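You operate a simulated robot arm through the tools that you are given. There is no shell and no other tool.

The job below is to be done with a simulated two-armed robot. You get a single attempt, and the scene is never put back.

JOB
Lay the blue-banded handset on GOOD, then clamp and test the grey-banded one.
Fine: the blue-banded one has passed: open the clamp and lay it on the GOOD side of the tray beside the tester; press test once; leave the grey-banded one clamped and the tester on. Where these are worked on the way, their far stop is far enough and under half their travel is too little: yellow clamp.

Only the result counts: the job must be done as asked and must still hold three seconds after the hand-in. Knocking over, shifting, dropping, spilling or breaking anything else fails it.

ROBOT AND FRAMES
Two 6-joint arms with fingered hands on one trunk that stands fixed in place. Base frame: the origin is at the foot of the trunk, x ahead of it, y to its left, z up; the work surface is at about z = 800. Units: mm, rad, N and s.
The left shoulder is at [50, 170, 1039], the right one opposite. With the tool pointing down near the work surface each hand reaches from about 500 to 780 mm from the base axis, measured 20 degrees to its own side. Payload 3.5 kg a hand.
The TCP of each hand is the grasp point between the finger pads, 26 mm short of the fingertips. In the tool frame z runs along the fingers and y along their closing line. The gripper opens to 132 mm. The gripper's body begins 73 mm behind the TCP. The gripper is a hand of 3 fingers: y runs from the thumb to the fingers, the wrist lies at [0, 0, -234] in the tool frame, and closing takes about 1.5 s.
Orientation is told as [roll, pitch, yaw] about the base's x, y, z axes, in that order, counted from this pose: with the fingers straight down and closing along the base's y, the tool's x points along the base's -x, its y along +y and its z along -z.

CONTROLS
- The arms move only by the tool jog_arm. It takes "left_series", "right_series" or both (then of equal length, played together; a hand with none holds still); each is a list of rows, each a list of 6 numbers: the shift along the base's x, y, z in units of 50 mm (1.0 is 50 mm), then the turn, a rotation vector about the base's x, y, z in units of 5 degrees (1.0 is 5 degrees). In form: [[tx, ty, tz, rx, ry, rz], ...]. A call has 1 to 20 rows; each row shifts and turns the commanded pose from where the row before left it. "left_fingers" and "right_fingers" are, for a hand that has rows, the gripper command, from -1 (fully open) to 1 (shut), values between in proportion, set as the call begins (left out, the last holds). A call with a number of a shift or a turn outside -1 to 1 is refused whole. Rows are played at 5 a second. More than 50 mm and 0.15 rad between two rows, or a gripper value outside its range, and nothing of the call is played. A pose out of reach is approached as far as the arm can. The call stops where the force on the tool passes 40 N (or 10 N more than at its start, if that is more) or the arm is blocked; 0.2 s more then pass. Each finger travels about 153 mm/s and halts on what it meets, pressing with about 33 N; the grip force reading is that of the motor and also rises with nothing between the fingers. The clock runs only during rows and for 0.2 s after the last one: add rows that do not move to give the fingers time. The reply holds the time, the measured pose of the TCP, the force on the tool along the base axes, the opening and the grip force, in the units named above and with some noise, with the torque about the TCP (base axes, N m) and any sound that the robot's microphone picked up.
- Cameras (640 x 400 px; columns grow to the right, rows downward): "scene" is now at [39.6, 18.5, 1639]; the picture's right is [0.22, -0.97, 0.00], its down [-0.66, -0.15, -0.74] and it looks along [0.72, 0.16, -0.67] (base axes); focal length 354 px, centre (320, 200). "left" rides on the left gripper at [-62, 3, -92] in its tool frame; the picture's right is [-0.05, -1.00, 0.00], its down [0.83, -0.04, -0.55] and it looks along [0.55, -0.03, 0.83] (tool axes); focal length 230 px, centre (320, 200). "right" rides on the right gripper at [62, 3, -92] in its tool frame; the picture's right is [-0.05, 1.00, 0.00], its down [-0.83, -0.04, -0.56] and it looks along [-0.55, -0.03, 0.83] (tool axes); focal length 230 px, centre (320, 200). There is no depth. A picture from a camera that has moved, and an enlarged one, comes with that camera's place and axes in the base frame and with its lens.
- snapshot(camera): a new picture of that camera. The clock stands still meanwhile.
- move_column(by): slides the trunk up (or, below 0, down) by that many mm; the arms and the scene camera ride with it, the base frame stays. It gives what a move gives, with no picture.
- preshape(shape, hand): the hand has 3 fingers and takes this shape, open, in about a second: jaw (thumb against the fingers, like two jaws); tri (thumb and two fingers); tip (a fingertip pinch); poke (one finger out to press); point (the index stretched); flat (the hand flat); cup (the hand cupped); fist (a fist). The gripper value then closes the fingers along that shape, each until it touches; the sizes above hold for jaw. It gives what a move gives, with no picture.
- pan_tilt(pan, tilt): turns the head with the scene camera to pan (to the left, within 1.501 rad either way) and tilt (down, from -0.506 to 1.204), counted from straight ahead of the robot. It gives what a move gives.
- close_up(camera, box): a new picture of the part [left, top, right, bottom] of that camera's present view, enlarged. The clock stands still meanwhile.
- close_job(): hands the job in; it is judged then, once.

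Places have to be worked out from the pictures, the camera data and where the tool is seen. Open the grippers and draw the arms clear of the work before you hand the job in, unless the task says otherwise.

The tools are called after ">>>" by a JSON object that holds its "name" and its "arguments". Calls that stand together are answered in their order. jog_arm: Moves the arms, as the interface text tells. Its arguments: {"type":"object","properties":{"left_series":{"type":"array","items":{"type":"array","items":{"type":"number"}}},"left_fingers":{"type":"number"},"right_series":{"type":"array","items":{"type":"array","items":{"type":"number"}}},"right_fingers":{"type":"number"}},"required":[]} The other tools are called the same way: move_column (by) slides the trunk up or down; preshape (shape, hand) gives the hand a shape; pan_tilt (pan, tilt) turns the head that bears the scene camera; snapshot (camera) takes a picture; close_up (camera, box) takes an enlarged picture of a part of a camera's view; close_job () hands the job in.

At the start:

```text
time: 0.0
left_tcp_pos: [551.8, 395.0, 1194.3]
left_orientation: [-0.001, 0.0, 0.0]
left_ft_force: [-0.4, -0.1, -0.2]
left_wrist_torque: [-0.01, 0.0, 0.02]
left_gripper_width: 132.2
left_finger_force: 0.1
left_shape: jaw
right_tcp_pos: [671.5, -132.5, 1099.6]
right_orientation: [0.001, 0.0, 0.0]
right_ft_force: [-0.2, -0.8, -0.6]
right_wrist_torque: [0.0, -0.01, 0.0]
right_gripper_width: 131.9
right_finger_force: 0.0
right_shape: jaw
trunk travel left (down, up): [-654.0, 56.0]
head pan, tilt: [0.225, 0.74]
```

scene: 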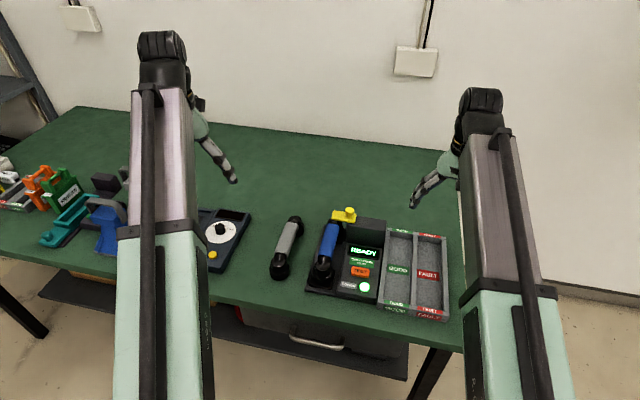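
right: 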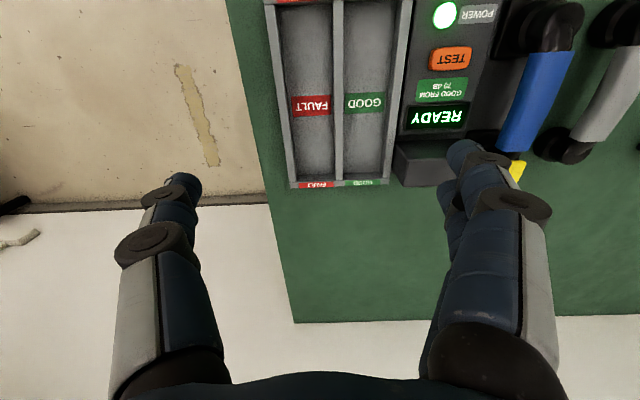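
left: 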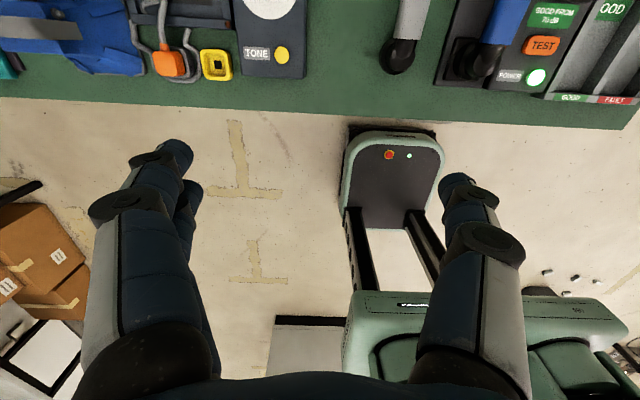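

I start by looking closely at the tester, the clamp and the tray from the scene camera and the right hand camera.

>>> {"name": "close_up", "arguments": {"camera": "scene", "box": [250, 190, 460, 325]}}

>>> {"name": "close_up", "arguments": {"camera": "right", "box": [240, 0, 640, 220]}}

>>> {"name": "close_up", "arguments": {"camera": "scene", "box": [0, 140, 260, 300]}}

```text
2.96 times, centred on (355, 258) of scene
camera zoom: at [39.6, 18.5, 1639.0], right [0.22, -0.97, 0.0], down [-0.66, -0.15, -0.74], along [0.72, 0.16, -0.67], focal length 1050 px, centre (216, 30)
```

zoom: 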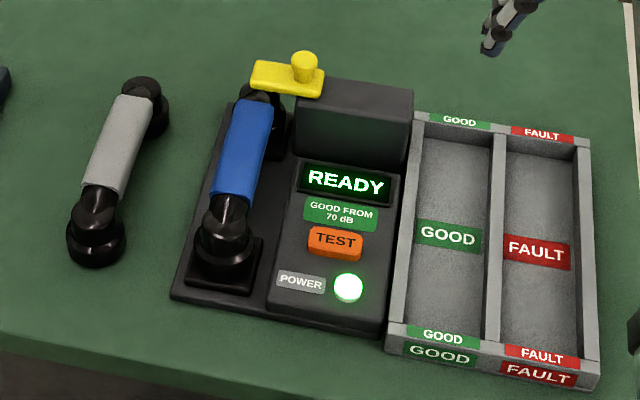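

```text
1.60 times, centred on (440, 110) of right
camera zoom: at [610.5, -128.2, 1191.2], right [0.05, 1.0, 0.0], down [0.83, -0.04, 0.56], along [0.55, -0.03, -0.83], focal length 368 px, centre (128, 344)
```

zoom: 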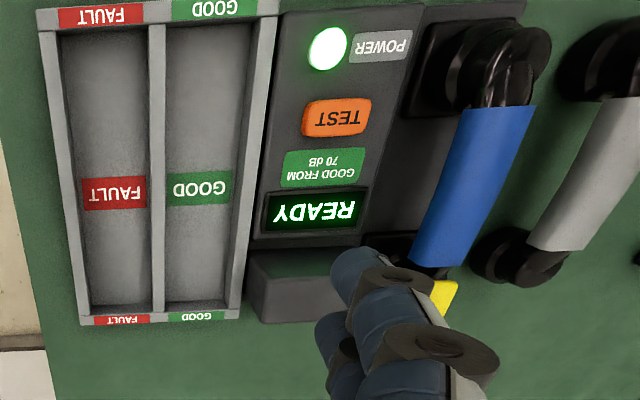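

```text
2.46 times, centred on (130, 220) of scene
camera zoom: at [39.6, 18.5, 1639.0], right [0.22, -0.97, 0.0], down [-0.66, -0.15, -0.74], along [0.72, 0.16, -0.67], focal length 872 px, centre (788, 151)
```

zoom: 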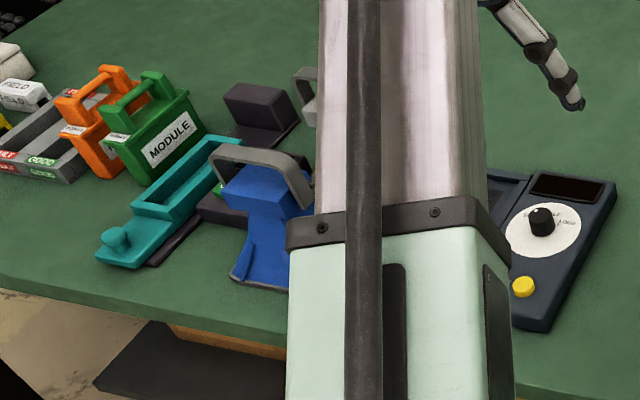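

The clamp looks like a yellow bar with a knob behind the far earpiece. I zoom in more on it and on the cradle.

>>> {"name": "close_up", "arguments": {"camera": "scene", "box": [316, 200, 396, 250]}}

>>> {"name": "close_up", "arguments": {"camera": "scene", "box": [296, 240, 392, 300]}}

>>> {"name": "close_up", "arguments": {"camera": "left", "box": [320, 0, 640, 140]}}

```text
8.00 times, centred on (356, 225) of scene
camera zoom: at [39.6, 18.5, 1639.0], right [0.22, -0.97, 0.0], down [-0.66, -0.15, -0.74], along [0.72, 0.16, -0.67], focal length 2835 px, centre (32, 0)
```

zoom: 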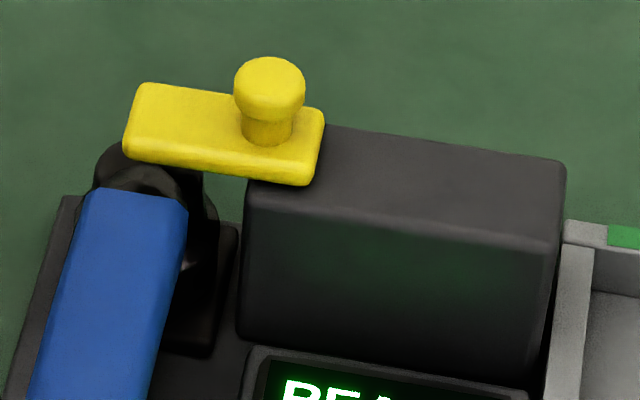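

```text
6.67 times, centred on (344, 270) of scene
camera zoom: at [39.6, 18.5, 1639.0], right [0.22, -0.97, 0.0], down [-0.66, -0.15, -0.74], along [0.72, 0.16, -0.67], focal length 2363 px, centre (160, -267)
```

zoom: 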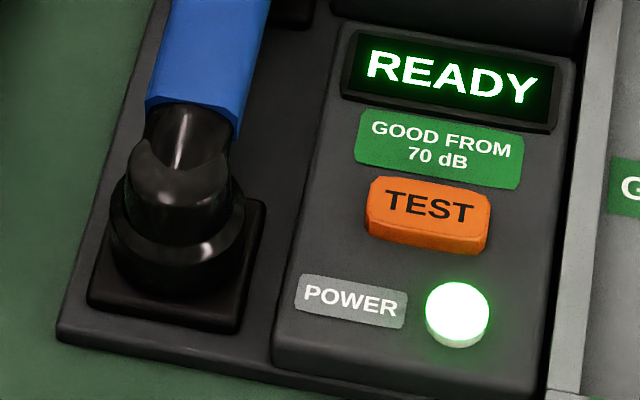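

```text
2.00 times, centred on (480, 70) of left
camera zoom: at [613.0, 399.3, 1285.9], right [0.05, -1.0, 0.0], down [-0.83, -0.04, 0.55], along [-0.55, -0.03, -0.83], focal length 460 px, centre (0, 460)
```

zoom: 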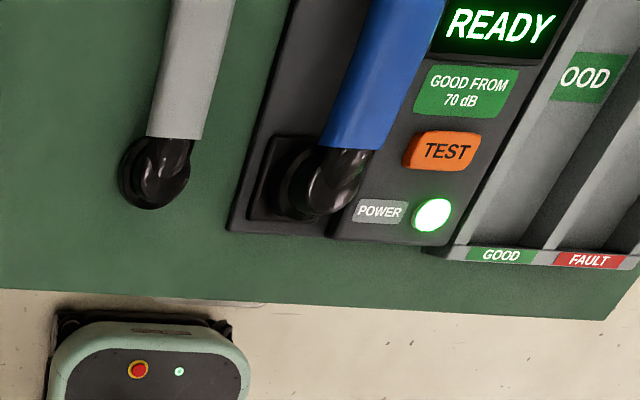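

The yellow clamp is a bar on top of the grey block with a knob at its right end; it seems to slide along y. I move the right hand left and slightly back, at height, to view the clamp from its wrist camera.

>>> {"name": "jog_arm", "arguments": {"right_series": [[-0.2, 0.9, 0, 0, 0, 0], [-0.2, 0.9, 0, 0, 0, 0], [-0.2, 0.9, 0, 0, 0, 0], [-0.2, 0.4, 0, 0, 0, 0]]}}

>>> {"name": "snapshot", "arguments": {"camera": "right"}}

```text
time: 1.0
left_tcp_pos: [549.6, 394.0, 1195.4]
left_orientation: [0.001, 0.001, 0.0]
left_ft_force: [-0.5, 0.4, 0.0]
left_wrist_torque: [0.03, -0.04, 0.03]
left_gripper_width: 131.9
left_finger_force: 0.0
left_shape: jaw
right_tcp_pos: [633.5, 24.1, 1097.9]
right_orientation: [0.0, 0.0, 0.0]
right_ft_force: [0.2, -0.1, -0.7]
right_wrist_torque: [0.04, 0.01, 0.0]
right_gripper_width: 132.0
right_finger_force: 0.0
right_shape: jaw
trunk travel left (down, up): [-654.0, 56.0]
head pan, tilt: [0.225, 0.74]
```

```text
taken
camera right: at [571.9, 26.7, 1189.7], right [0.05, 1.0, 0.0], down [0.83, -0.04, 0.56], along [0.55, -0.03, -0.83], focal length 230 px, centre (320, 200)
```

right: 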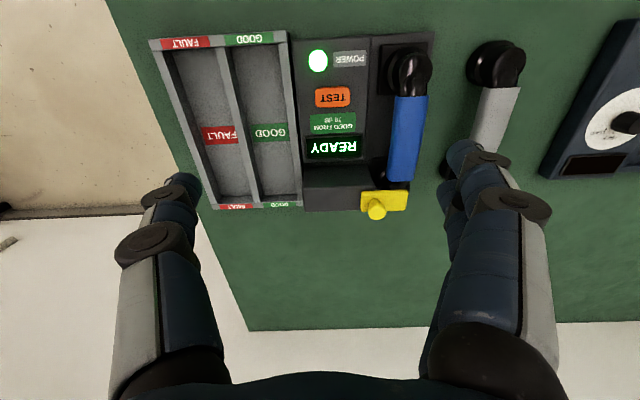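

The right camera now shows the clamp clearly. I enlarge it to triangulate positions with the scene view.

>>> {"name": "close_up", "arguments": {"camera": "right", "box": [280, 20, 540, 230]}}

>>> {"name": "close_up", "arguments": {"camera": "right", "box": [340, 150, 440, 225]}}

>>> {"name": "close_up", "arguments": {"camera": "right", "box": [130, 20, 330, 220]}}

```text
1.90 times, centred on (410, 125) of right
camera zoom: at [571.9, 26.7, 1189.7], right [0.05, 1.0, 0.0], down [0.83, -0.04, 0.56], along [0.55, -0.03, -0.83], focal length 438 px, centre (149, 343)
```

zoom: 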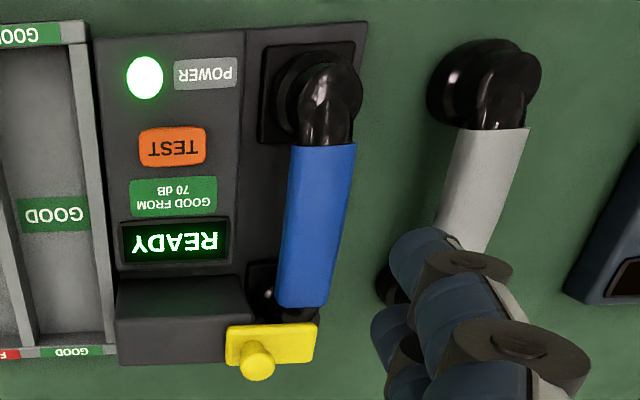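

```text
5.33 times, centred on (390, 188) of right
camera zoom: at [571.9, 26.7, 1189.7], right [0.05, 1.0, 0.0], down [0.83, -0.04, 0.56], along [0.55, -0.03, -0.83], focal length 1227 px, centre (-53, 267)
```

zoom: 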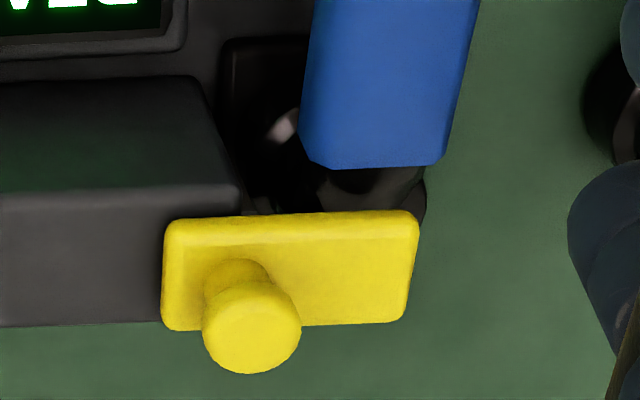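

```text
2.00 times, centred on (230, 120) of right
camera zoom: at [571.9, 26.7, 1189.7], right [0.05, 1.0, 0.0], down [0.83, -0.04, 0.56], along [0.55, -0.03, -0.83], focal length 460 px, centre (500, 360)
```

zoom: 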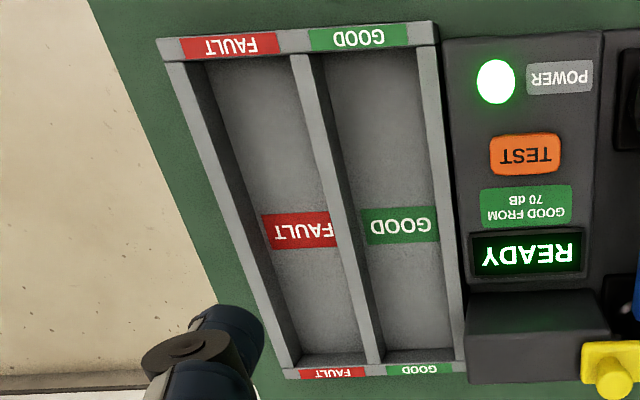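

Triangulating gives: bar top about z=907 spanning y 79–147 at x 750–785, knob at about (769, 98) with its top near z=928; TEST at about (632, 41, 843); GOOD compartment y -27 to -92, x about 566–800. I draw the right hand back and yaw it so that its camera watches the clamp from the side.

>>> {"name": "jog_arm", "arguments": {"right_series": [[-0.14, -0.52, 0, 0, 0, 1], [-0.14, -0.52, 0, 0, 0, 1], [-0.14, -0.52, 0, 0, 0, 1], [-0.14, -0.52, 0, 0, 0, 1], [-0.14, -0.52, 0, 0, 0, 1], [-0.14, -0.52, 0, 0, 0, 1], [-0.14, -0.52, 0, 0, 0, 1], [-0.14, -0.52, 0, 0, 0, 1]]}}

>>> {"name": "snapshot", "arguments": {"camera": "right"}}

>>> {"name": "snapshot", "arguments": {"camera": "scene"}}

```text
time: 2.8
left_tcp_pos: [551.6, 395.0, 1194.4]
left_orientation: [0.0, 0.001, 0.001]
left_ft_force: [-0.3, 0.2, -0.3]
left_wrist_torque: [0.0, -0.02, -0.04]
left_gripper_width: 131.9
left_finger_force: 0.1
left_shape: jaw
right_tcp_pos: [577.4, -186.1, 1100.6]
right_orientation: [0.001, 0.0, 0.703]
right_ft_force: [-0.6, -0.2, 0.5]
right_wrist_torque: [0.01, 0.0, 0.02]
right_gripper_width: 131.6
right_finger_force: 0.1
right_shape: jaw
trunk travel left (down, up): [-654.0, 56.0]
head pan, tilt: [0.225, 0.74]
```

```text
taken
camera right: at [528.0, -223.8, 1192.1], right [-0.6, 0.8, 0.0], down [0.66, 0.5, 0.56], along [0.44, 0.34, -0.83], focal length 230 px, centre (320, 200)
```

right: 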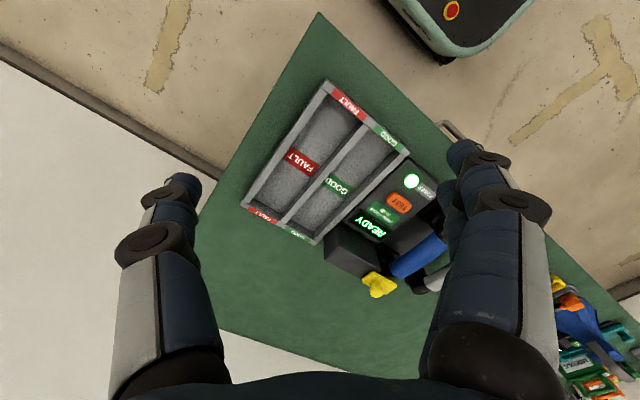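

```text
taken
camera scene: at [39.5, 18.1, 1639.0], right [0.22, -0.97, 0.0], down [-0.66, -0.15, -0.74], along [0.72, 0.16, -0.67], focal length 354 px, centre (320, 200)
```

scene: 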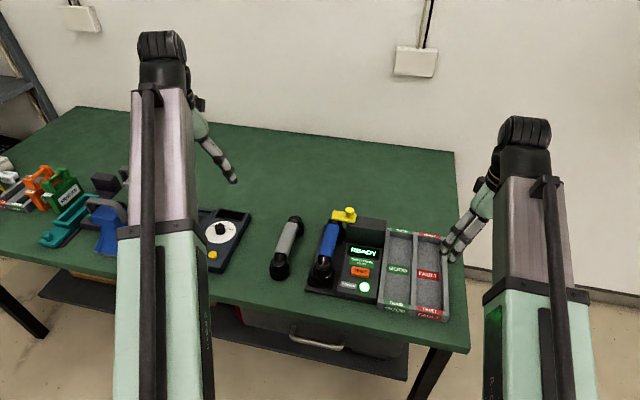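

Both views are clear. I bring the left hand, half closed (about 60 mm) and tilted 25° forward for reach, to a point above the knob at about z=1000.

>>> {"name": "jog_arm", "arguments": {"left_series": [[0.36, -0.49, -0.32, 0, -0.42, 0], [0.36, -0.49, -0.32, 0, -0.42, 0], [0.36, -0.49, -0.32, 0, -0.42, 0], [0.36, -0.49, -0.32, 0, -0.42, 0], [0.36, -0.49, -0.32, 0, -0.42, 0], [0.36, -0.49, -0.32, 0, -0.42, 0], [0.36, -0.49, -0.32, 0, -0.42, 0], [0.36, -0.49, -0.32, 0, -0.42, 0], [0.36, -0.49, -0.32, 0, -0.42, 0], [0.36, -0.49, -0.32, 0, -0.42, 0], [0.36, -0.49, -0.32, 0, -0.42, 0], [0.36, -0.49, -0.32, 0, -0.42, 0], [0, 0, 0, 0, 0, 0]], "left_fingers": 0.1}}

>>> {"name": "snapshot", "arguments": {"camera": "left"}}

>>> {"name": "snapshot", "arguments": {"camera": "right"}}

>>> {"name": "snapshot", "arguments": {"camera": "scene"}}

```text
time: 5.6
left_tcp_pos: [767.2, 99.0, 1001.0]
left_orientation: [-0.001, -0.44, 0.001]
left_ft_force: [-0.1, 0.1, 0.7]
left_wrist_torque: [-0.05, 0.01, 0.02]
left_gripper_width: 59.9
left_finger_force: 0.2
left_shape: jaw
right_tcp_pos: [578.1, -185.9, 1100.3]
right_orientation: [-0.001, 0.0, 0.698]
right_ft_force: [0.0, 0.3, -0.2]
right_wrist_torque: [-0.02, 0.01, 0.04]
right_gripper_width: 132.1
right_finger_force: 0.1
right_shape: jaw
trunk travel left (down, up): [-654.0, 56.0]
head pan, tilt: [0.225, 0.74]
```

```text
taken
camera left: at [783.2, 103.3, 1110.8], right [0.05, -1.0, 0.02], down [-0.99, -0.04, 0.15], along [-0.15, -0.03, -0.99], focal length 230 px, centre (320, 200)
```

left: 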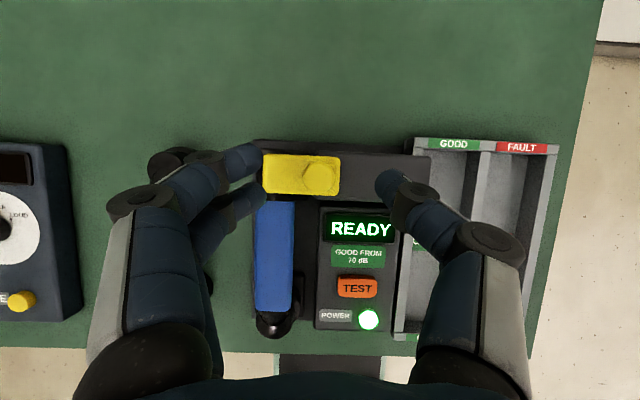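

```text
taken
camera right: at [528.0, -223.0, 1192.2], right [-0.6, 0.8, 0.0], down [0.66, 0.5, 0.56], along [0.44, 0.33, -0.83], focal length 230 px, centre (320, 200)
```

right: 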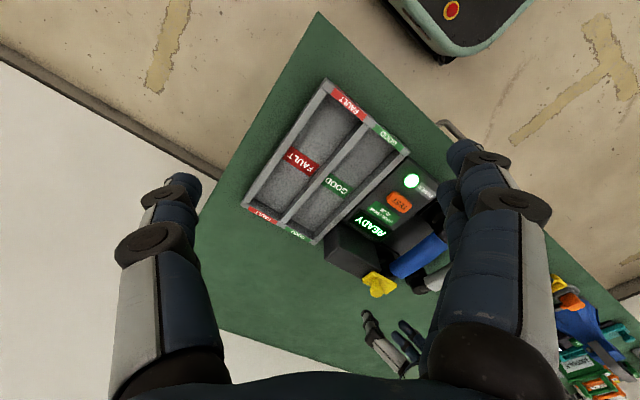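

```text
taken
camera scene: at [39.4, 18.6, 1639.0], right [0.22, -0.97, 0.0], down [-0.66, -0.15, -0.74], along [0.72, 0.16, -0.67], focal length 354 px, centre (320, 200)
```

scene: 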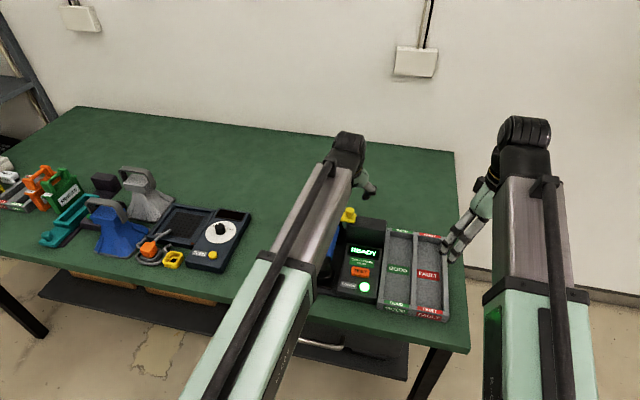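

Reach is fine and the left camera now looks almost straight down on the tester. I enlarge it to refine all positions.

>>> {"name": "close_up", "arguments": {"camera": "left", "box": [240, 130, 400, 230]}}

>>> {"name": "close_up", "arguments": {"camera": "left", "box": [240, 190, 480, 340]}}

>>> {"name": "close_up", "arguments": {"camera": "left", "box": [380, 120, 640, 350]}}

```text
4.00 times, centred on (320, 180) of left
camera zoom: at [783.2, 103.3, 1110.8], right [0.05, -1.0, 0.02], down [-0.99, -0.04, 0.15], along [-0.15, -0.03, -0.99], focal length 920 px, centre (320, 280)
```

zoom: 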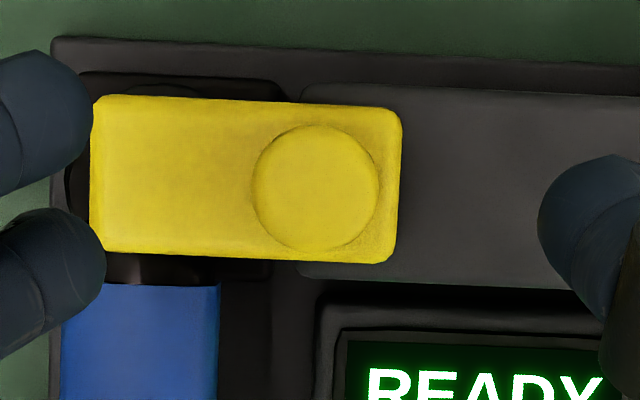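

```text
2.67 times, centred on (360, 265) of left
camera zoom: at [783.2, 103.3, 1110.8], right [0.05, -1.0, 0.02], down [-0.99, -0.04, 0.15], along [-0.15, -0.03, -0.99], focal length 614 px, centre (213, 27)
```

zoom: 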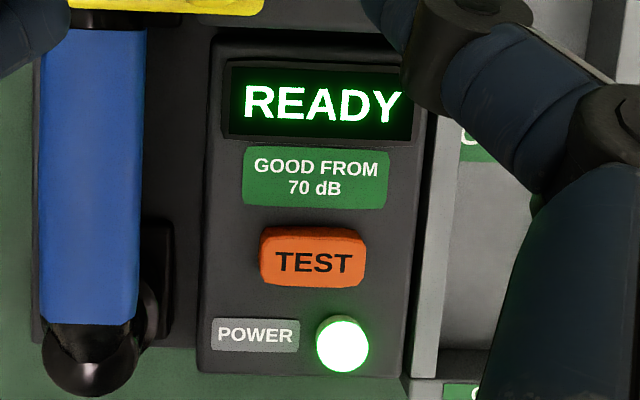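

```text
1.74 times, centred on (510, 235) of left
camera zoom: at [783.2, 103.3, 1110.8], right [0.05, -1.0, 0.02], down [-0.99, -0.04, 0.15], along [-0.15, -0.03, -0.99], focal length 400 px, centre (-10, 139)
```

zoom: 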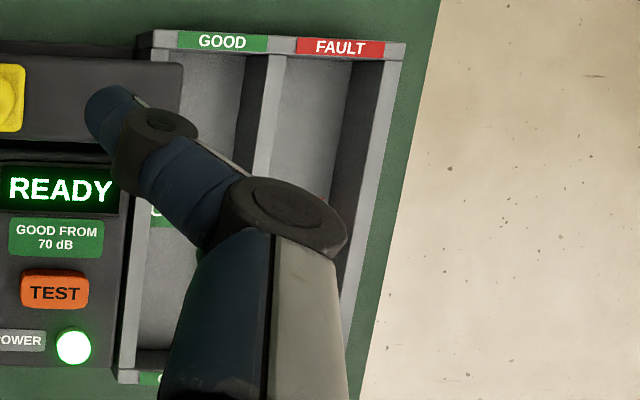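

Refined: knob axis at about (774, 99.5), head about 25 mm wide, bar y 80–148, block extends to y≈-8, so the bar slides to -y. I lower the straddling fingers so their tips sit just above the bar top (TCP z≈945).

>>> {"name": "jog_arm", "arguments": {"left_series": [[0.05, 0.0, -0.38, 0, 0, 0], [0.05, 0.0, -0.38, 0, 0, 0], [0.04, 0.0, -0.36, 0, 0, 0], [0, 0, 0, 0, 0, 0]]}}

>>> {"name": "snapshot", "arguments": {"camera": "left"}}

>>> {"name": "close_up", "arguments": {"camera": "right", "box": [320, 220, 480, 380]}}

>>> {"name": "close_up", "arguments": {"camera": "scene", "box": [310, 170, 410, 240]}}

```text
time: 6.6
left_tcp_pos: [774.0, 99.7, 944.6]
left_orientation: [0.001, -0.44, 0.002]
left_ft_force: [-0.7, 0.5, 0.4]
left_wrist_torque: [-0.01, -0.01, 0.0]
left_gripper_width: 59.7
left_finger_force: 0.1
left_shape: jaw
right_tcp_pos: [576.4, -187.2, 1099.0]
right_orientation: [0.0, -0.001, 0.698]
right_ft_force: [-0.6, -0.6, -0.4]
right_wrist_torque: [-0.01, -0.01, 0.03]
right_gripper_width: 131.9
right_finger_force: 0.0
right_shape: jaw
trunk travel left (down, up): [-654.0, 56.0]
head pan, tilt: [0.225, 0.74]
```

```text
taken
camera left: at [790.6, 104.9, 1054.4], right [0.05, -1.0, 0.02], down [-0.99, -0.04, 0.15], along [-0.15, -0.03, -0.99], focal length 230 px, centre (320, 200)
```

left: 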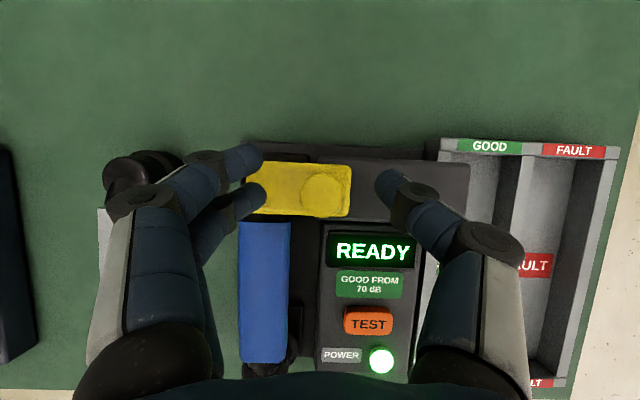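

```text
2.50 times, centred on (400, 300) of right
camera zoom: at [528.0, -223.1, 1192.2], right [-0.6, 0.8, 0.0], down [0.66, 0.5, 0.56], along [0.44, 0.33, -0.83], focal length 575 px, centre (120, -50)
```

zoom: 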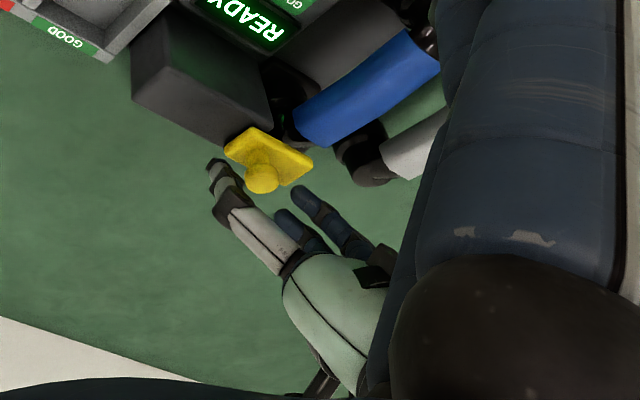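

```text
5.71 times, centred on (360, 205) of scene
camera zoom: at [39.5, 18.4, 1639.0], right [0.22, -0.97, 0.0], down [-0.66, -0.15, -0.74], along [0.72, 0.16, -0.67], focal length 2025 px, centre (91, 171)
```

zoom: 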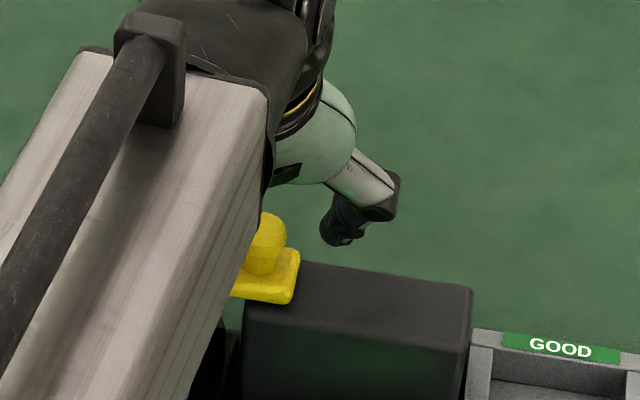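

The fingertips straddle the knob with tips just above the bar, matching my projections. I lower 3 mm more and push the knob toward -y slowly; the call stops by itself at the far stop.

>>> {"name": "jog_arm", "arguments": {"left_series": [[0, 0, -0.06, 0, 0, 0], [0, -0.2, 0, 0, 0, 0], [0, -0.2, 0, 0, 0, 0], [0, -0.2, 0, 0, 0, 0], [0, -0.2, 0, 0, 0, 0]]}}

>>> {"name": "snapshot", "arguments": {"camera": "left"}}

>>> {"name": "close_up", "arguments": {"camera": "right", "box": [320, 220, 480, 320]}}

```text
time: 7.8
left_tcp_pos: [775.2, 59.5, 943.7]
left_orientation: [0.0, -0.438, 0.002]
left_ft_force: [0.0, 0.4, 0.2]
left_wrist_torque: [0.0, 0.02, 0.03]
left_gripper_width: 60.1
left_finger_force: 0.1
left_shape: jaw
right_tcp_pos: [578.0, -186.8, 1100.4]
right_orientation: [0.0, 0.0, 0.698]
right_ft_force: [0.3, -0.9, 0.7]
right_wrist_torque: [-0.04, 0.01, -0.05]
right_gripper_width: 132.0
right_finger_force: 0.1
right_shape: jaw
trunk travel left (down, up): [-654.0, 56.0]
head pan, tilt: [0.225, 0.74]
```

```text
taken
camera left: at [791.4, 64.9, 1052.6], right [0.05, -1.0, 0.02], down [-0.99, -0.04, 0.15], along [-0.15, -0.03, -0.99], focal length 230 px, centre (320, 200)
```

left: 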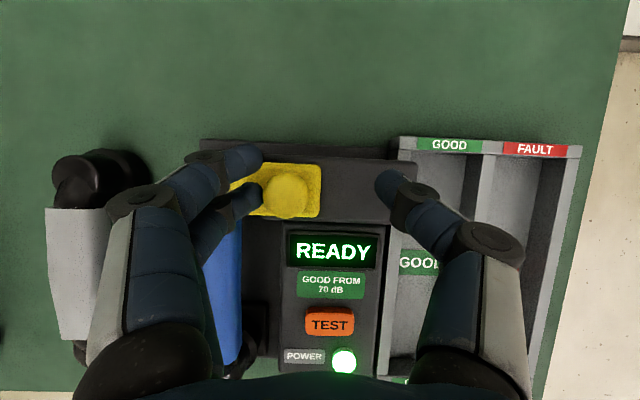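

```text
4.00 times, centred on (400, 270) of right
camera zoom: at [528.1, -223.1, 1192.1], right [-0.6, 0.8, 0.0], down [0.66, 0.5, 0.56], along [0.44, 0.33, -0.83], focal length 920 px, centre (0, -80)
```

zoom: 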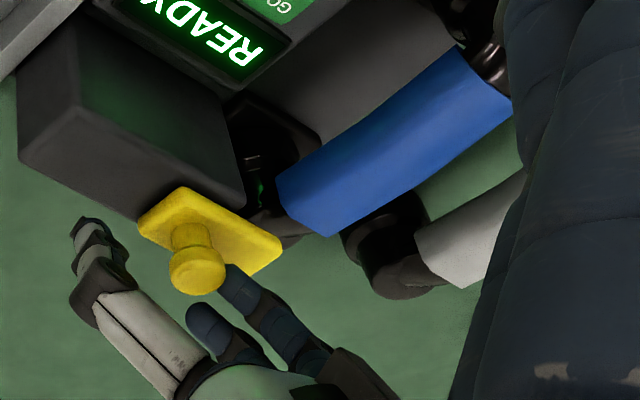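

The knob moved about 21 mm toward -y with nearly no force, so it is a slide. I keep pushing to the far stop.

>>> {"name": "jog_arm", "arguments": {"left_series": [[0, -0.2, 0, 0, 0, 0], [0, -0.2, 0, 0, 0, 0], [0, -0.2, 0, 0, 0, 0], [0, -0.2, 0, 0, 0, 0], [0, -0.2, 0, 0, 0, 0]]}}

>>> {"name": "snapshot", "arguments": {"camera": "left"}}

>>> {"name": "close_up", "arguments": {"camera": "right", "box": [320, 220, 480, 320]}}

```text
time: 9.0
left_tcp_pos: [773.9, 14.0, 944.7]
left_orientation: [0.001, -0.442, 0.001]
left_ft_force: [-0.5, 9.7, 2.4]
left_wrist_torque: [0.3, -0.02, 0.04]
left_gripper_width: 67.9
left_finger_force: 0.0
left_shape: jaw
right_tcp_pos: [578.1, -184.6, 1101.7]
right_orientation: [0.0, -0.001, 0.7]
right_ft_force: [0.8, 0.7, -1.0]
right_wrist_torque: [0.0, 0.01, -0.02]
right_gripper_width: 132.0
right_finger_force: 0.1
right_shape: jaw
trunk travel left (down, up): [-654.0, 56.0]
head pan, tilt: [0.225, 0.74]
```

```text
taken
camera left: at [790.4, 18.2, 1053.0], right [0.05, -1.0, 0.02], down [-0.99, -0.05, 0.15], along [-0.15, -0.03, -0.99], focal length 230 px, centre (320, 200)
```

left: 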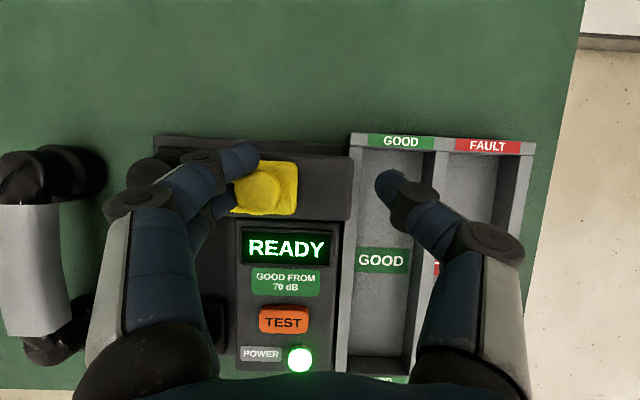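

```text
4.00 times, centred on (400, 270) of right
camera zoom: at [528.0, -222.0, 1192.4], right [-0.6, 0.8, 0.0], down [0.66, 0.5, 0.55], along [0.44, 0.33, -0.83], focal length 920 px, centre (0, -80)
```

zoom: 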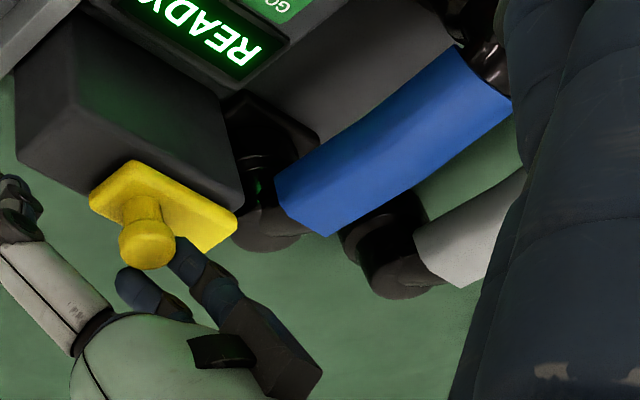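

Force rose to about 10 N and the fingers yielded, with the knob at y≈48.6 (about 51 mm travel): likely the far stop. I push a little further to make sure.

>>> {"name": "jog_arm", "arguments": {"left_series": [[0, -0.15, 0, 0, 0, 0], [0, -0.15, 0, 0, 0, 0], [0, 0, 0, 0, 0, 0]], "left_fingers": 0.2}}

>>> {"name": "close_up", "arguments": {"camera": "right", "box": [320, 220, 480, 320]}}

>>> {"name": "snapshot", "arguments": {"camera": "left"}}

```text
time: 9.8
left_tcp_pos: [775.3, -1.5, 943.0]
left_orientation: [0.001, -0.439, 0.003]
left_ft_force: [-0.4, 18.4, 1.7]
left_wrist_torque: [0.39, 0.03, -0.01]
left_gripper_width: 66.1
left_finger_force: 0.1
left_shape: jaw
right_tcp_pos: [576.8, -185.1, 1101.3]
right_orientation: [-0.002, -0.001, 0.701]
right_ft_force: [0.8, 0.4, 0.2]
right_wrist_torque: [0.02, 0.0, 0.02]
right_gripper_width: 132.0
right_finger_force: 0.1
right_shape: jaw
trunk travel left (down, up): [-654.0, 56.0]
head pan, tilt: [0.225, 0.74]
```

```text
4.00 times, centred on (400, 270) of right
camera zoom: at [528.0, -221.4, 1192.5], right [-0.6, 0.8, 0.0], down [0.66, 0.5, 0.55], along [0.44, 0.33, -0.83], focal length 920 px, centre (0, -80)
```

zoom: 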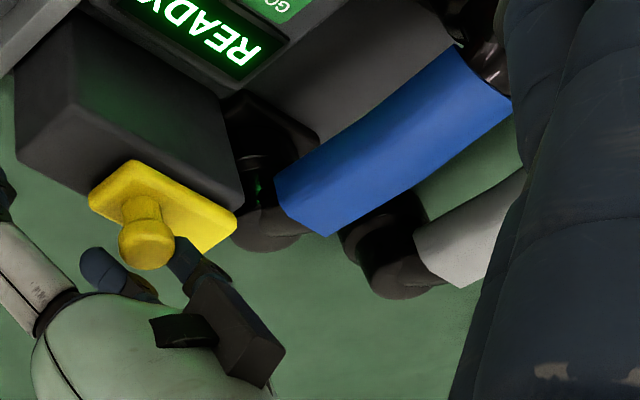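

```text
taken
camera left: at [790.3, 2.4, 1052.1], right [0.05, -1.0, 0.02], down [-0.99, -0.04, 0.15], along [-0.15, -0.03, -0.99], focal length 230 px, centre (320, 200)
```

left: 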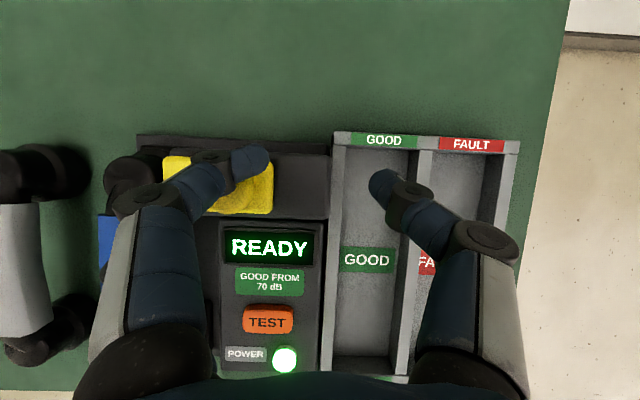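

The knob did not move further: it is at the far stop and the bar is clear of the earpiece. I back off, lift, and move to a survey pose above both handsets, with the fingers opened.

>>> {"name": "jog_arm", "arguments": {"left_series": [[0, 0.4, 0, 0, 0, 0], [0, 0, 0.6, 0, 0, 0], [0, 0, 0.8, 0, 0, 0], [0, 0, 0.9, 0, 0, 0], [-0.4, 0.8, 0.1, 0, 0, 0], [-0.4, 0.8, 0.1, 0, 0, 0], [-0.4, 0.8, 0, 0, 0, 0], [-0.4, 0.8, 0, 0, 0, 0], [-0.1, 0.3, 0, 0, 0, 0], [0, 0, 0, 0, 0, 0]], "left_fingers": 0.2}}

>>> {"name": "jog_arm", "arguments": {"left_series": [[0, 0, 0, 0, 0, 0], [0, 0, 0, 0, 0, 0], [0, 0, 0, 0, 0, 0]], "left_fingers": -1}}

>>> {"name": "snapshot", "arguments": {"camera": "left"}}

>>> {"name": "snapshot", "arguments": {"camera": "right"}}

```text
time: 12.0
left_tcp_pos: [689.4, 191.5, 1067.8]
left_orientation: [-0.001, -0.44, -0.001]
left_ft_force: [0.1, 0.5, -0.5]
left_wrist_torque: [0.02, 0.0, 0.02]
left_gripper_width: 53.0
left_finger_force: 0.1
left_shape: jaw
right_tcp_pos: [577.2, -185.9, 1100.7]
right_orientation: [-0.002, -0.002, 0.698]
right_ft_force: [0.1, 0.7, -0.4]
right_wrist_torque: [0.0, 0.0, 0.03]
right_gripper_width: 131.9
right_finger_force: 0.0
right_shape: jaw
trunk travel left (down, up): [-654.0, 56.0]
head pan, tilt: [0.225, 0.74]
```

```text
time: 12.8
left_tcp_pos: [690.6, 191.0, 1068.1]
left_orientation: [0.0, -0.439, -0.001]
left_ft_force: [-0.4, -0.5, 0.1]
left_wrist_torque: [-0.02, 0.0, -0.01]
left_gripper_width: 131.9
left_finger_force: 0.0
left_shape: jaw
right_tcp_pos: [578.5, -186.8, 1100.8]
right_orientation: [0.001, -0.001, 0.698]
right_ft_force: [-0.3, -0.7, 0.1]
right_wrist_torque: [0.03, -0.03, 0.0]
right_gripper_width: 131.6
right_finger_force: 0.0
right_shape: jaw
trunk travel left (down, up): [-654.0, 56.0]
head pan, tilt: [0.225, 0.74]
```

```text
taken
camera left: at [705.9, 196.2, 1177.1], right [0.05, -1.0, 0.02], down [-0.99, -0.04, 0.15], along [-0.15, -0.03, -0.99], focal length 230 px, centre (320, 200)
```

left: 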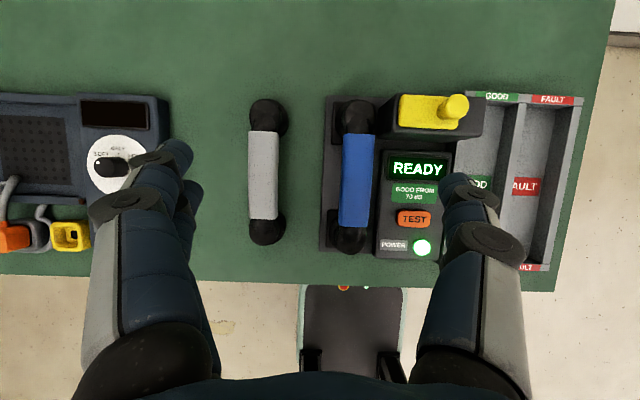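

```text
taken
camera right: at [528.1, -223.1, 1192.1], right [-0.6, 0.8, 0.0], down [0.66, 0.5, 0.56], along [0.44, 0.33, -0.83], focal length 230 px, centre (320, 200)
```

right: 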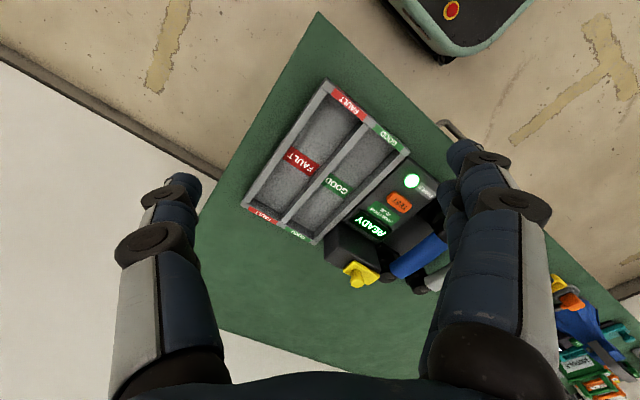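

The overhead view shows both handsets and the opened clamp. I enlarge to measure the handsets and the tray.

>>> {"name": "close_up", "arguments": {"camera": "left", "box": [230, 80, 430, 270]}}

>>> {"name": "close_up", "arguments": {"camera": "left", "box": [420, 80, 600, 280]}}

```text
2.11 times, centred on (330, 175) of left
camera zoom: at [705.9, 196.2, 1177.1], right [0.05, -1.0, 0.02], down [-0.99, -0.04, 0.15], along [-0.15, -0.03, -0.99], focal length 484 px, centre (299, 253)
```

zoom: 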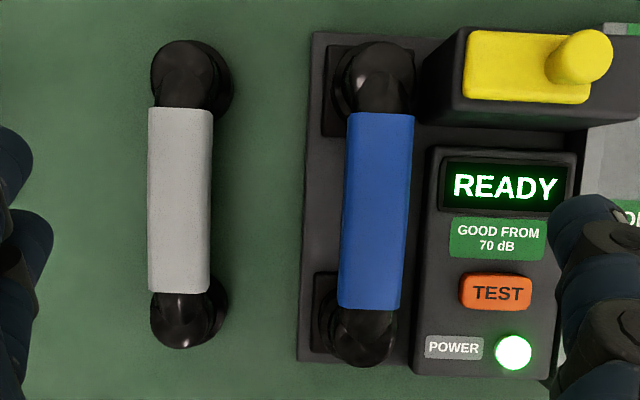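

```text
2.00 times, centred on (510, 180) of left
camera zoom: at [705.9, 196.2, 1177.1], right [0.05, -1.0, 0.02], down [-0.99, -0.04, 0.15], along [-0.15, -0.03, -0.99], focal length 460 px, centre (-60, 240)
```

zoom: 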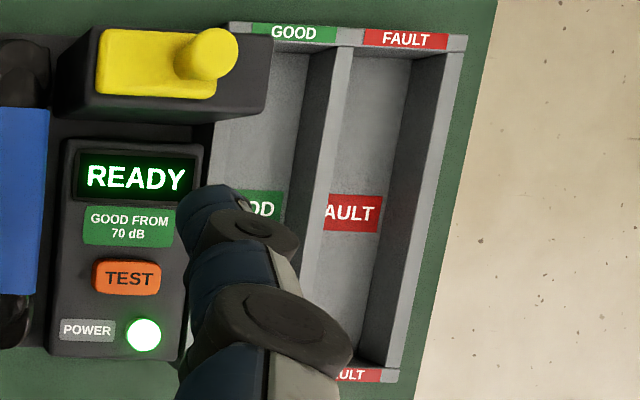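

Measured: blue handle centre (688, 141.3), 40 mm wide, top z≈873, near-zero yaw; grey handle centre (688, 267.7), top z≈852; GOOD compartment centre about (687, -58). I go vertical above the blue handle with the fingers at about 68 mm so the thumb fits between handle and panel.

>>> {"name": "jog_arm", "arguments": {"left_series": [[-0.008, -0.166, -0.29, 0, 0.84, 0], [-0.008, -0.166, -0.29, 0, 0.84, 0], [-0.008, -0.166, -0.29, 0, 0.84, 0], [-0.008, -0.166, -0.29, 0, 0.84, 0], [-0.008, -0.166, -0.29, 0, 0.84, 0], [-0.008, -0.166, -0.29, 0, 0.84, 0], [0, 0, 0, 0, 0, 0]], "left_fingers": -0.03}}

>>> {"name": "snapshot", "arguments": {"camera": "left"}}

>>> {"name": "close_up", "arguments": {"camera": "right", "box": [300, 150, 500, 350]}}

```text
time: 14.4
left_tcp_pos: [688.3, 142.1, 979.9]
left_orientation: [0.002, 0.0, 0.0]
left_ft_force: [0.1, 0.3, -0.1]
left_wrist_torque: [0.02, 0.02, -0.01]
left_gripper_width: 68.4
left_finger_force: 0.1
left_shape: jaw
right_tcp_pos: [577.2, -185.1, 1099.4]
right_orientation: [0.0, 0.001, 0.7]
right_ft_force: [-0.4, -0.3, 0.3]
right_wrist_torque: [0.01, 0.01, 0.0]
right_gripper_width: 132.0
right_finger_force: 0.0
right_shape: jaw
trunk travel left (down, up): [-654.0, 56.0]
head pan, tilt: [0.225, 0.74]
```

```text
taken
camera left: at [750.0, 146.3, 1072.9], right [0.05, -1.0, 0.0], down [-0.83, -0.04, 0.56], along [-0.55, -0.03, -0.83], focal length 230 px, centre (320, 200)
```

left: 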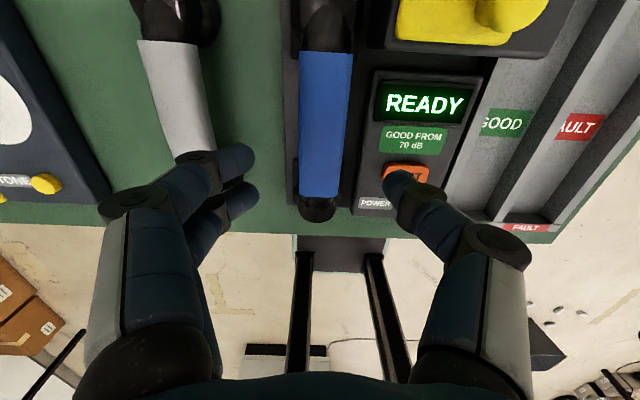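

```text
2.00 times, centred on (400, 250) of right
camera zoom: at [528.0, -223.1, 1192.2], right [-0.6, 0.8, 0.0], down [0.66, 0.5, 0.56], along [0.44, 0.33, -0.83], focal length 460 px, centre (160, 100)
```

zoom: 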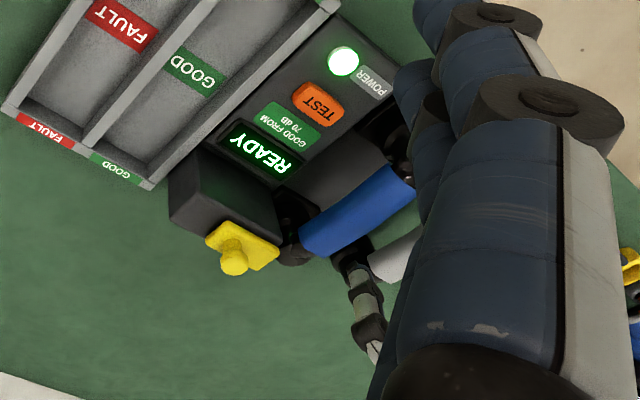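

The handle is centred between the fingers. I lower to TCP z≈863 in slowing steps, watching force.

>>> {"name": "jog_arm", "arguments": {"left_series": [[0, 0, -0.8, 0, 0, 0], [0, 0, -0.7, 0, 0, 0], [0, 0, -0.3, 0, 0, 0], [0, 0, -0.3, 0, 0, 0], [0, 0, -0.24, 0, 0, 0], [0, 0, 0, 0, 0, 0]]}}

>>> {"name": "snapshot", "arguments": {"camera": "left"}}

>>> {"name": "close_up", "arguments": {"camera": "right", "box": [300, 150, 500, 350]}}

```text
time: 15.8
left_tcp_pos: [685.4, 143.5, 864.0]
left_orientation: [0.0, 0.0, 0.0]
left_ft_force: [0.0, 0.4, 1.1]
left_wrist_torque: [0.01, 0.0, 0.0]
left_gripper_width: 68.5
left_finger_force: 0.1
left_shape: jaw
right_tcp_pos: [577.4, -186.1, 1101.0]
right_orientation: [-0.001, 0.001, 0.698]
right_ft_force: [1.0, -0.2, 0.3]
right_wrist_torque: [0.01, -0.01, 0.0]
right_gripper_width: 131.8
right_finger_force: 0.0
right_shape: jaw
trunk travel left (down, up): [-654.0, 56.0]
head pan, tilt: [0.225, 0.74]
```

```text
taken
camera left: at [747.7, 147.2, 955.7], right [0.05, -1.0, 0.0], down [-0.83, -0.04, 0.55], along [-0.55, -0.03, -0.83], focal length 230 px, centre (320, 200)
```

left: 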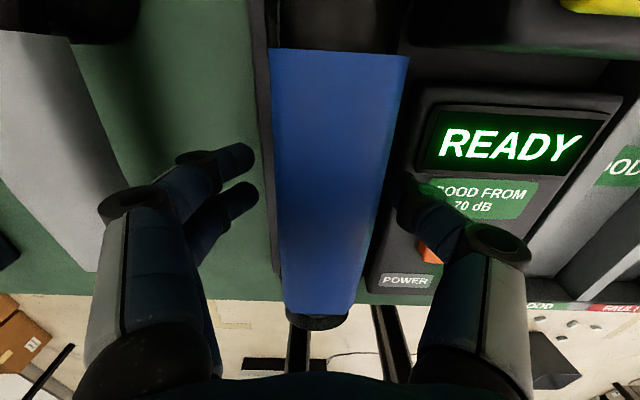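

```text
2.00 times, centred on (400, 250) of right
camera zoom: at [528.1, -223.1, 1192.1], right [-0.6, 0.8, 0.0], down [0.66, 0.5, 0.56], along [0.44, 0.33, -0.83], focal length 460 px, centre (160, 100)
```

zoom: 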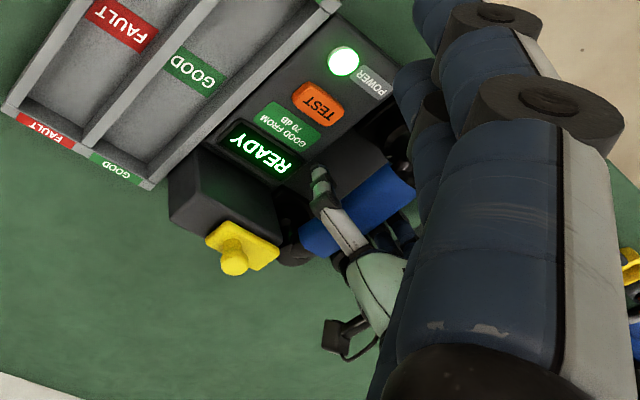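

The handle sits between the fingers, about 2 mm toward the thumb. I shift 2 mm to -y and close on it.

>>> {"name": "jog_arm", "arguments": {"left_series": [[0, -0.04, 0, 0, 0, 0]]}}

>>> {"name": "jog_arm", "arguments": {"left_series": [[0, 0, 0, 0, 0, 0], [0, 0, 0, 0, 0, 0], [0, 0, 0, 0, 0, 0], [0, 0, 0, 0, 0, 0], [0, 0, 0, 0, 0, 0], [0, 0, 0, 0, 0, 0], [0, 0, 0, 0, 0, 0]], "left_fingers": 1}}

>>> {"name": "snapshot", "arguments": {"camera": "left"}}

```text
time: 16.2
left_tcp_pos: [686.8, 140.7, 864.5]
left_orientation: [-0.001, 0.0, -0.001]
left_ft_force: [-0.7, 0.0, -0.4]
left_wrist_torque: [0.0, 0.03, 0.0]
left_gripper_width: 68.6
left_finger_force: 0.1
left_shape: jaw
right_tcp_pos: [578.1, -186.6, 1100.4]
right_orientation: [0.0, -0.001, 0.699]
right_ft_force: [-0.5, -0.4, 0.2]
right_wrist_torque: [0.0, 0.02, 0.02]
right_gripper_width: 132.0
right_finger_force: 0.1
right_shape: jaw
trunk travel left (down, up): [-654.0, 56.0]
head pan, tilt: [0.225, 0.74]
```

```text
time: 17.8
left_tcp_pos: [686.9, 140.3, 863.0]
left_orientation: [0.0, 0.0, 0.002]
left_ft_force: [0.1, 0.0, -2.1]
left_wrist_torque: [-0.04, -0.04, 0.02]
left_gripper_width: 10.2
left_finger_force: 32.7
left_shape: jaw
right_tcp_pos: [578.4, -185.7, 1101.2]
right_orientation: [0.0, 0.0, 0.698]
right_ft_force: [0.5, -0.2, -0.2]
right_wrist_torque: [0.01, 0.0, 0.04]
right_gripper_width: 131.9
right_finger_force: 0.0
right_shape: jaw
trunk travel left (down, up): [-654.0, 56.0]
head pan, tilt: [0.225, 0.74]
```

```text
taken
camera left: at [748.4, 145.0, 955.5], right [0.05, -1.0, 0.0], down [-0.83, -0.04, 0.56], along [-0.55, -0.03, -0.83], focal length 230 px, centre (320, 200)
```

left: 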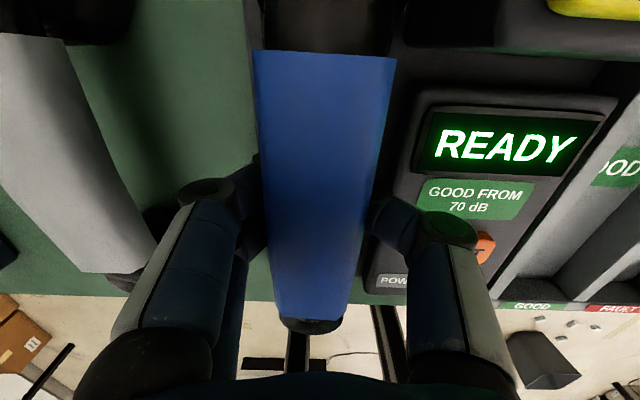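

The fingers closed to a 10 mm reading, so the tips have curled in under the handle rather than pinching its sides. I look closer before lifting.

>>> {"name": "close_up", "arguments": {"camera": "left", "box": [160, 40, 480, 340]}}

>>> {"name": "close_up", "arguments": {"camera": "scene", "box": [280, 190, 400, 310]}}

>>> {"name": "close_up", "arguments": {"camera": "right", "box": [340, 180, 500, 300]}}

```text
1.33 times, centred on (320, 190) of left
camera zoom: at [748.4, 145.0, 955.5], right [0.05, -1.0, 0.0], down [-0.83, -0.04, 0.56], along [-0.55, -0.03, -0.83], focal length 307 px, centre (320, 213)
```

zoom: 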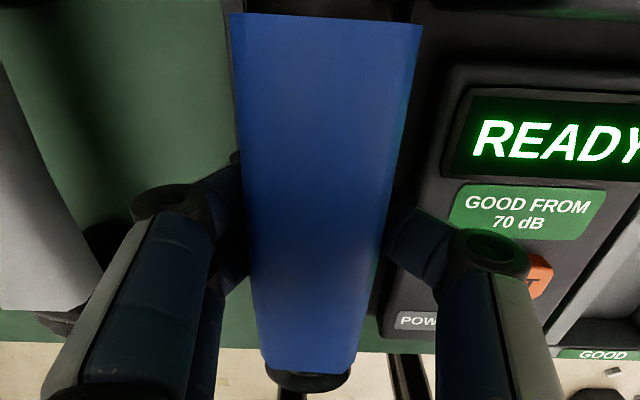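

```text
3.33 times, centred on (340, 250) of scene
camera zoom: at [39.9, 18.5, 1639.0], right [0.22, -0.97, 0.0], down [-0.66, -0.15, -0.74], along [0.72, 0.16, -0.68], focal length 1181 px, centre (253, 33)
```

zoom: 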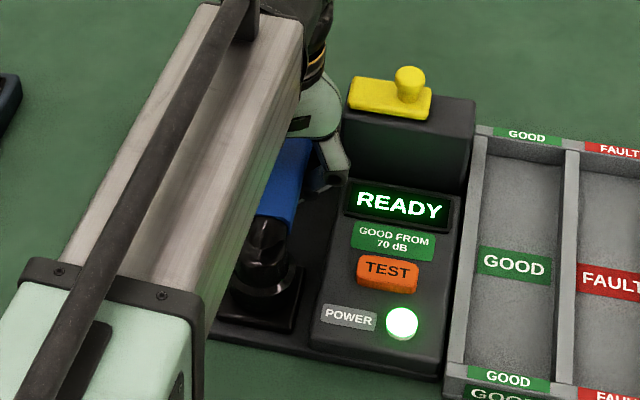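

```text
3.33 times, centred on (420, 240) of right
camera zoom: at [528.3, -223.1, 1192.0], right [-0.6, 0.8, 0.0], down [0.66, 0.5, 0.56], along [0.44, 0.33, -0.83], focal length 767 px, centre (-13, 67)
```

zoom: 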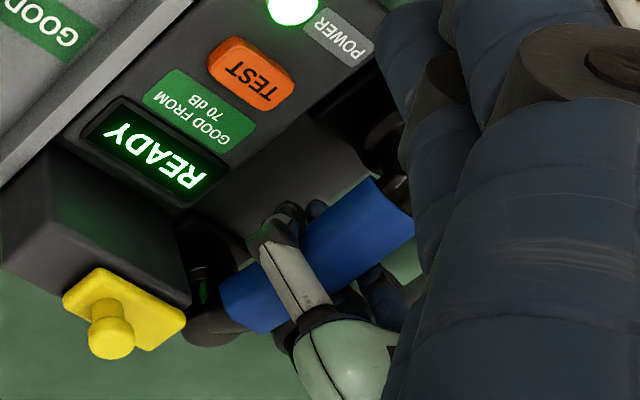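

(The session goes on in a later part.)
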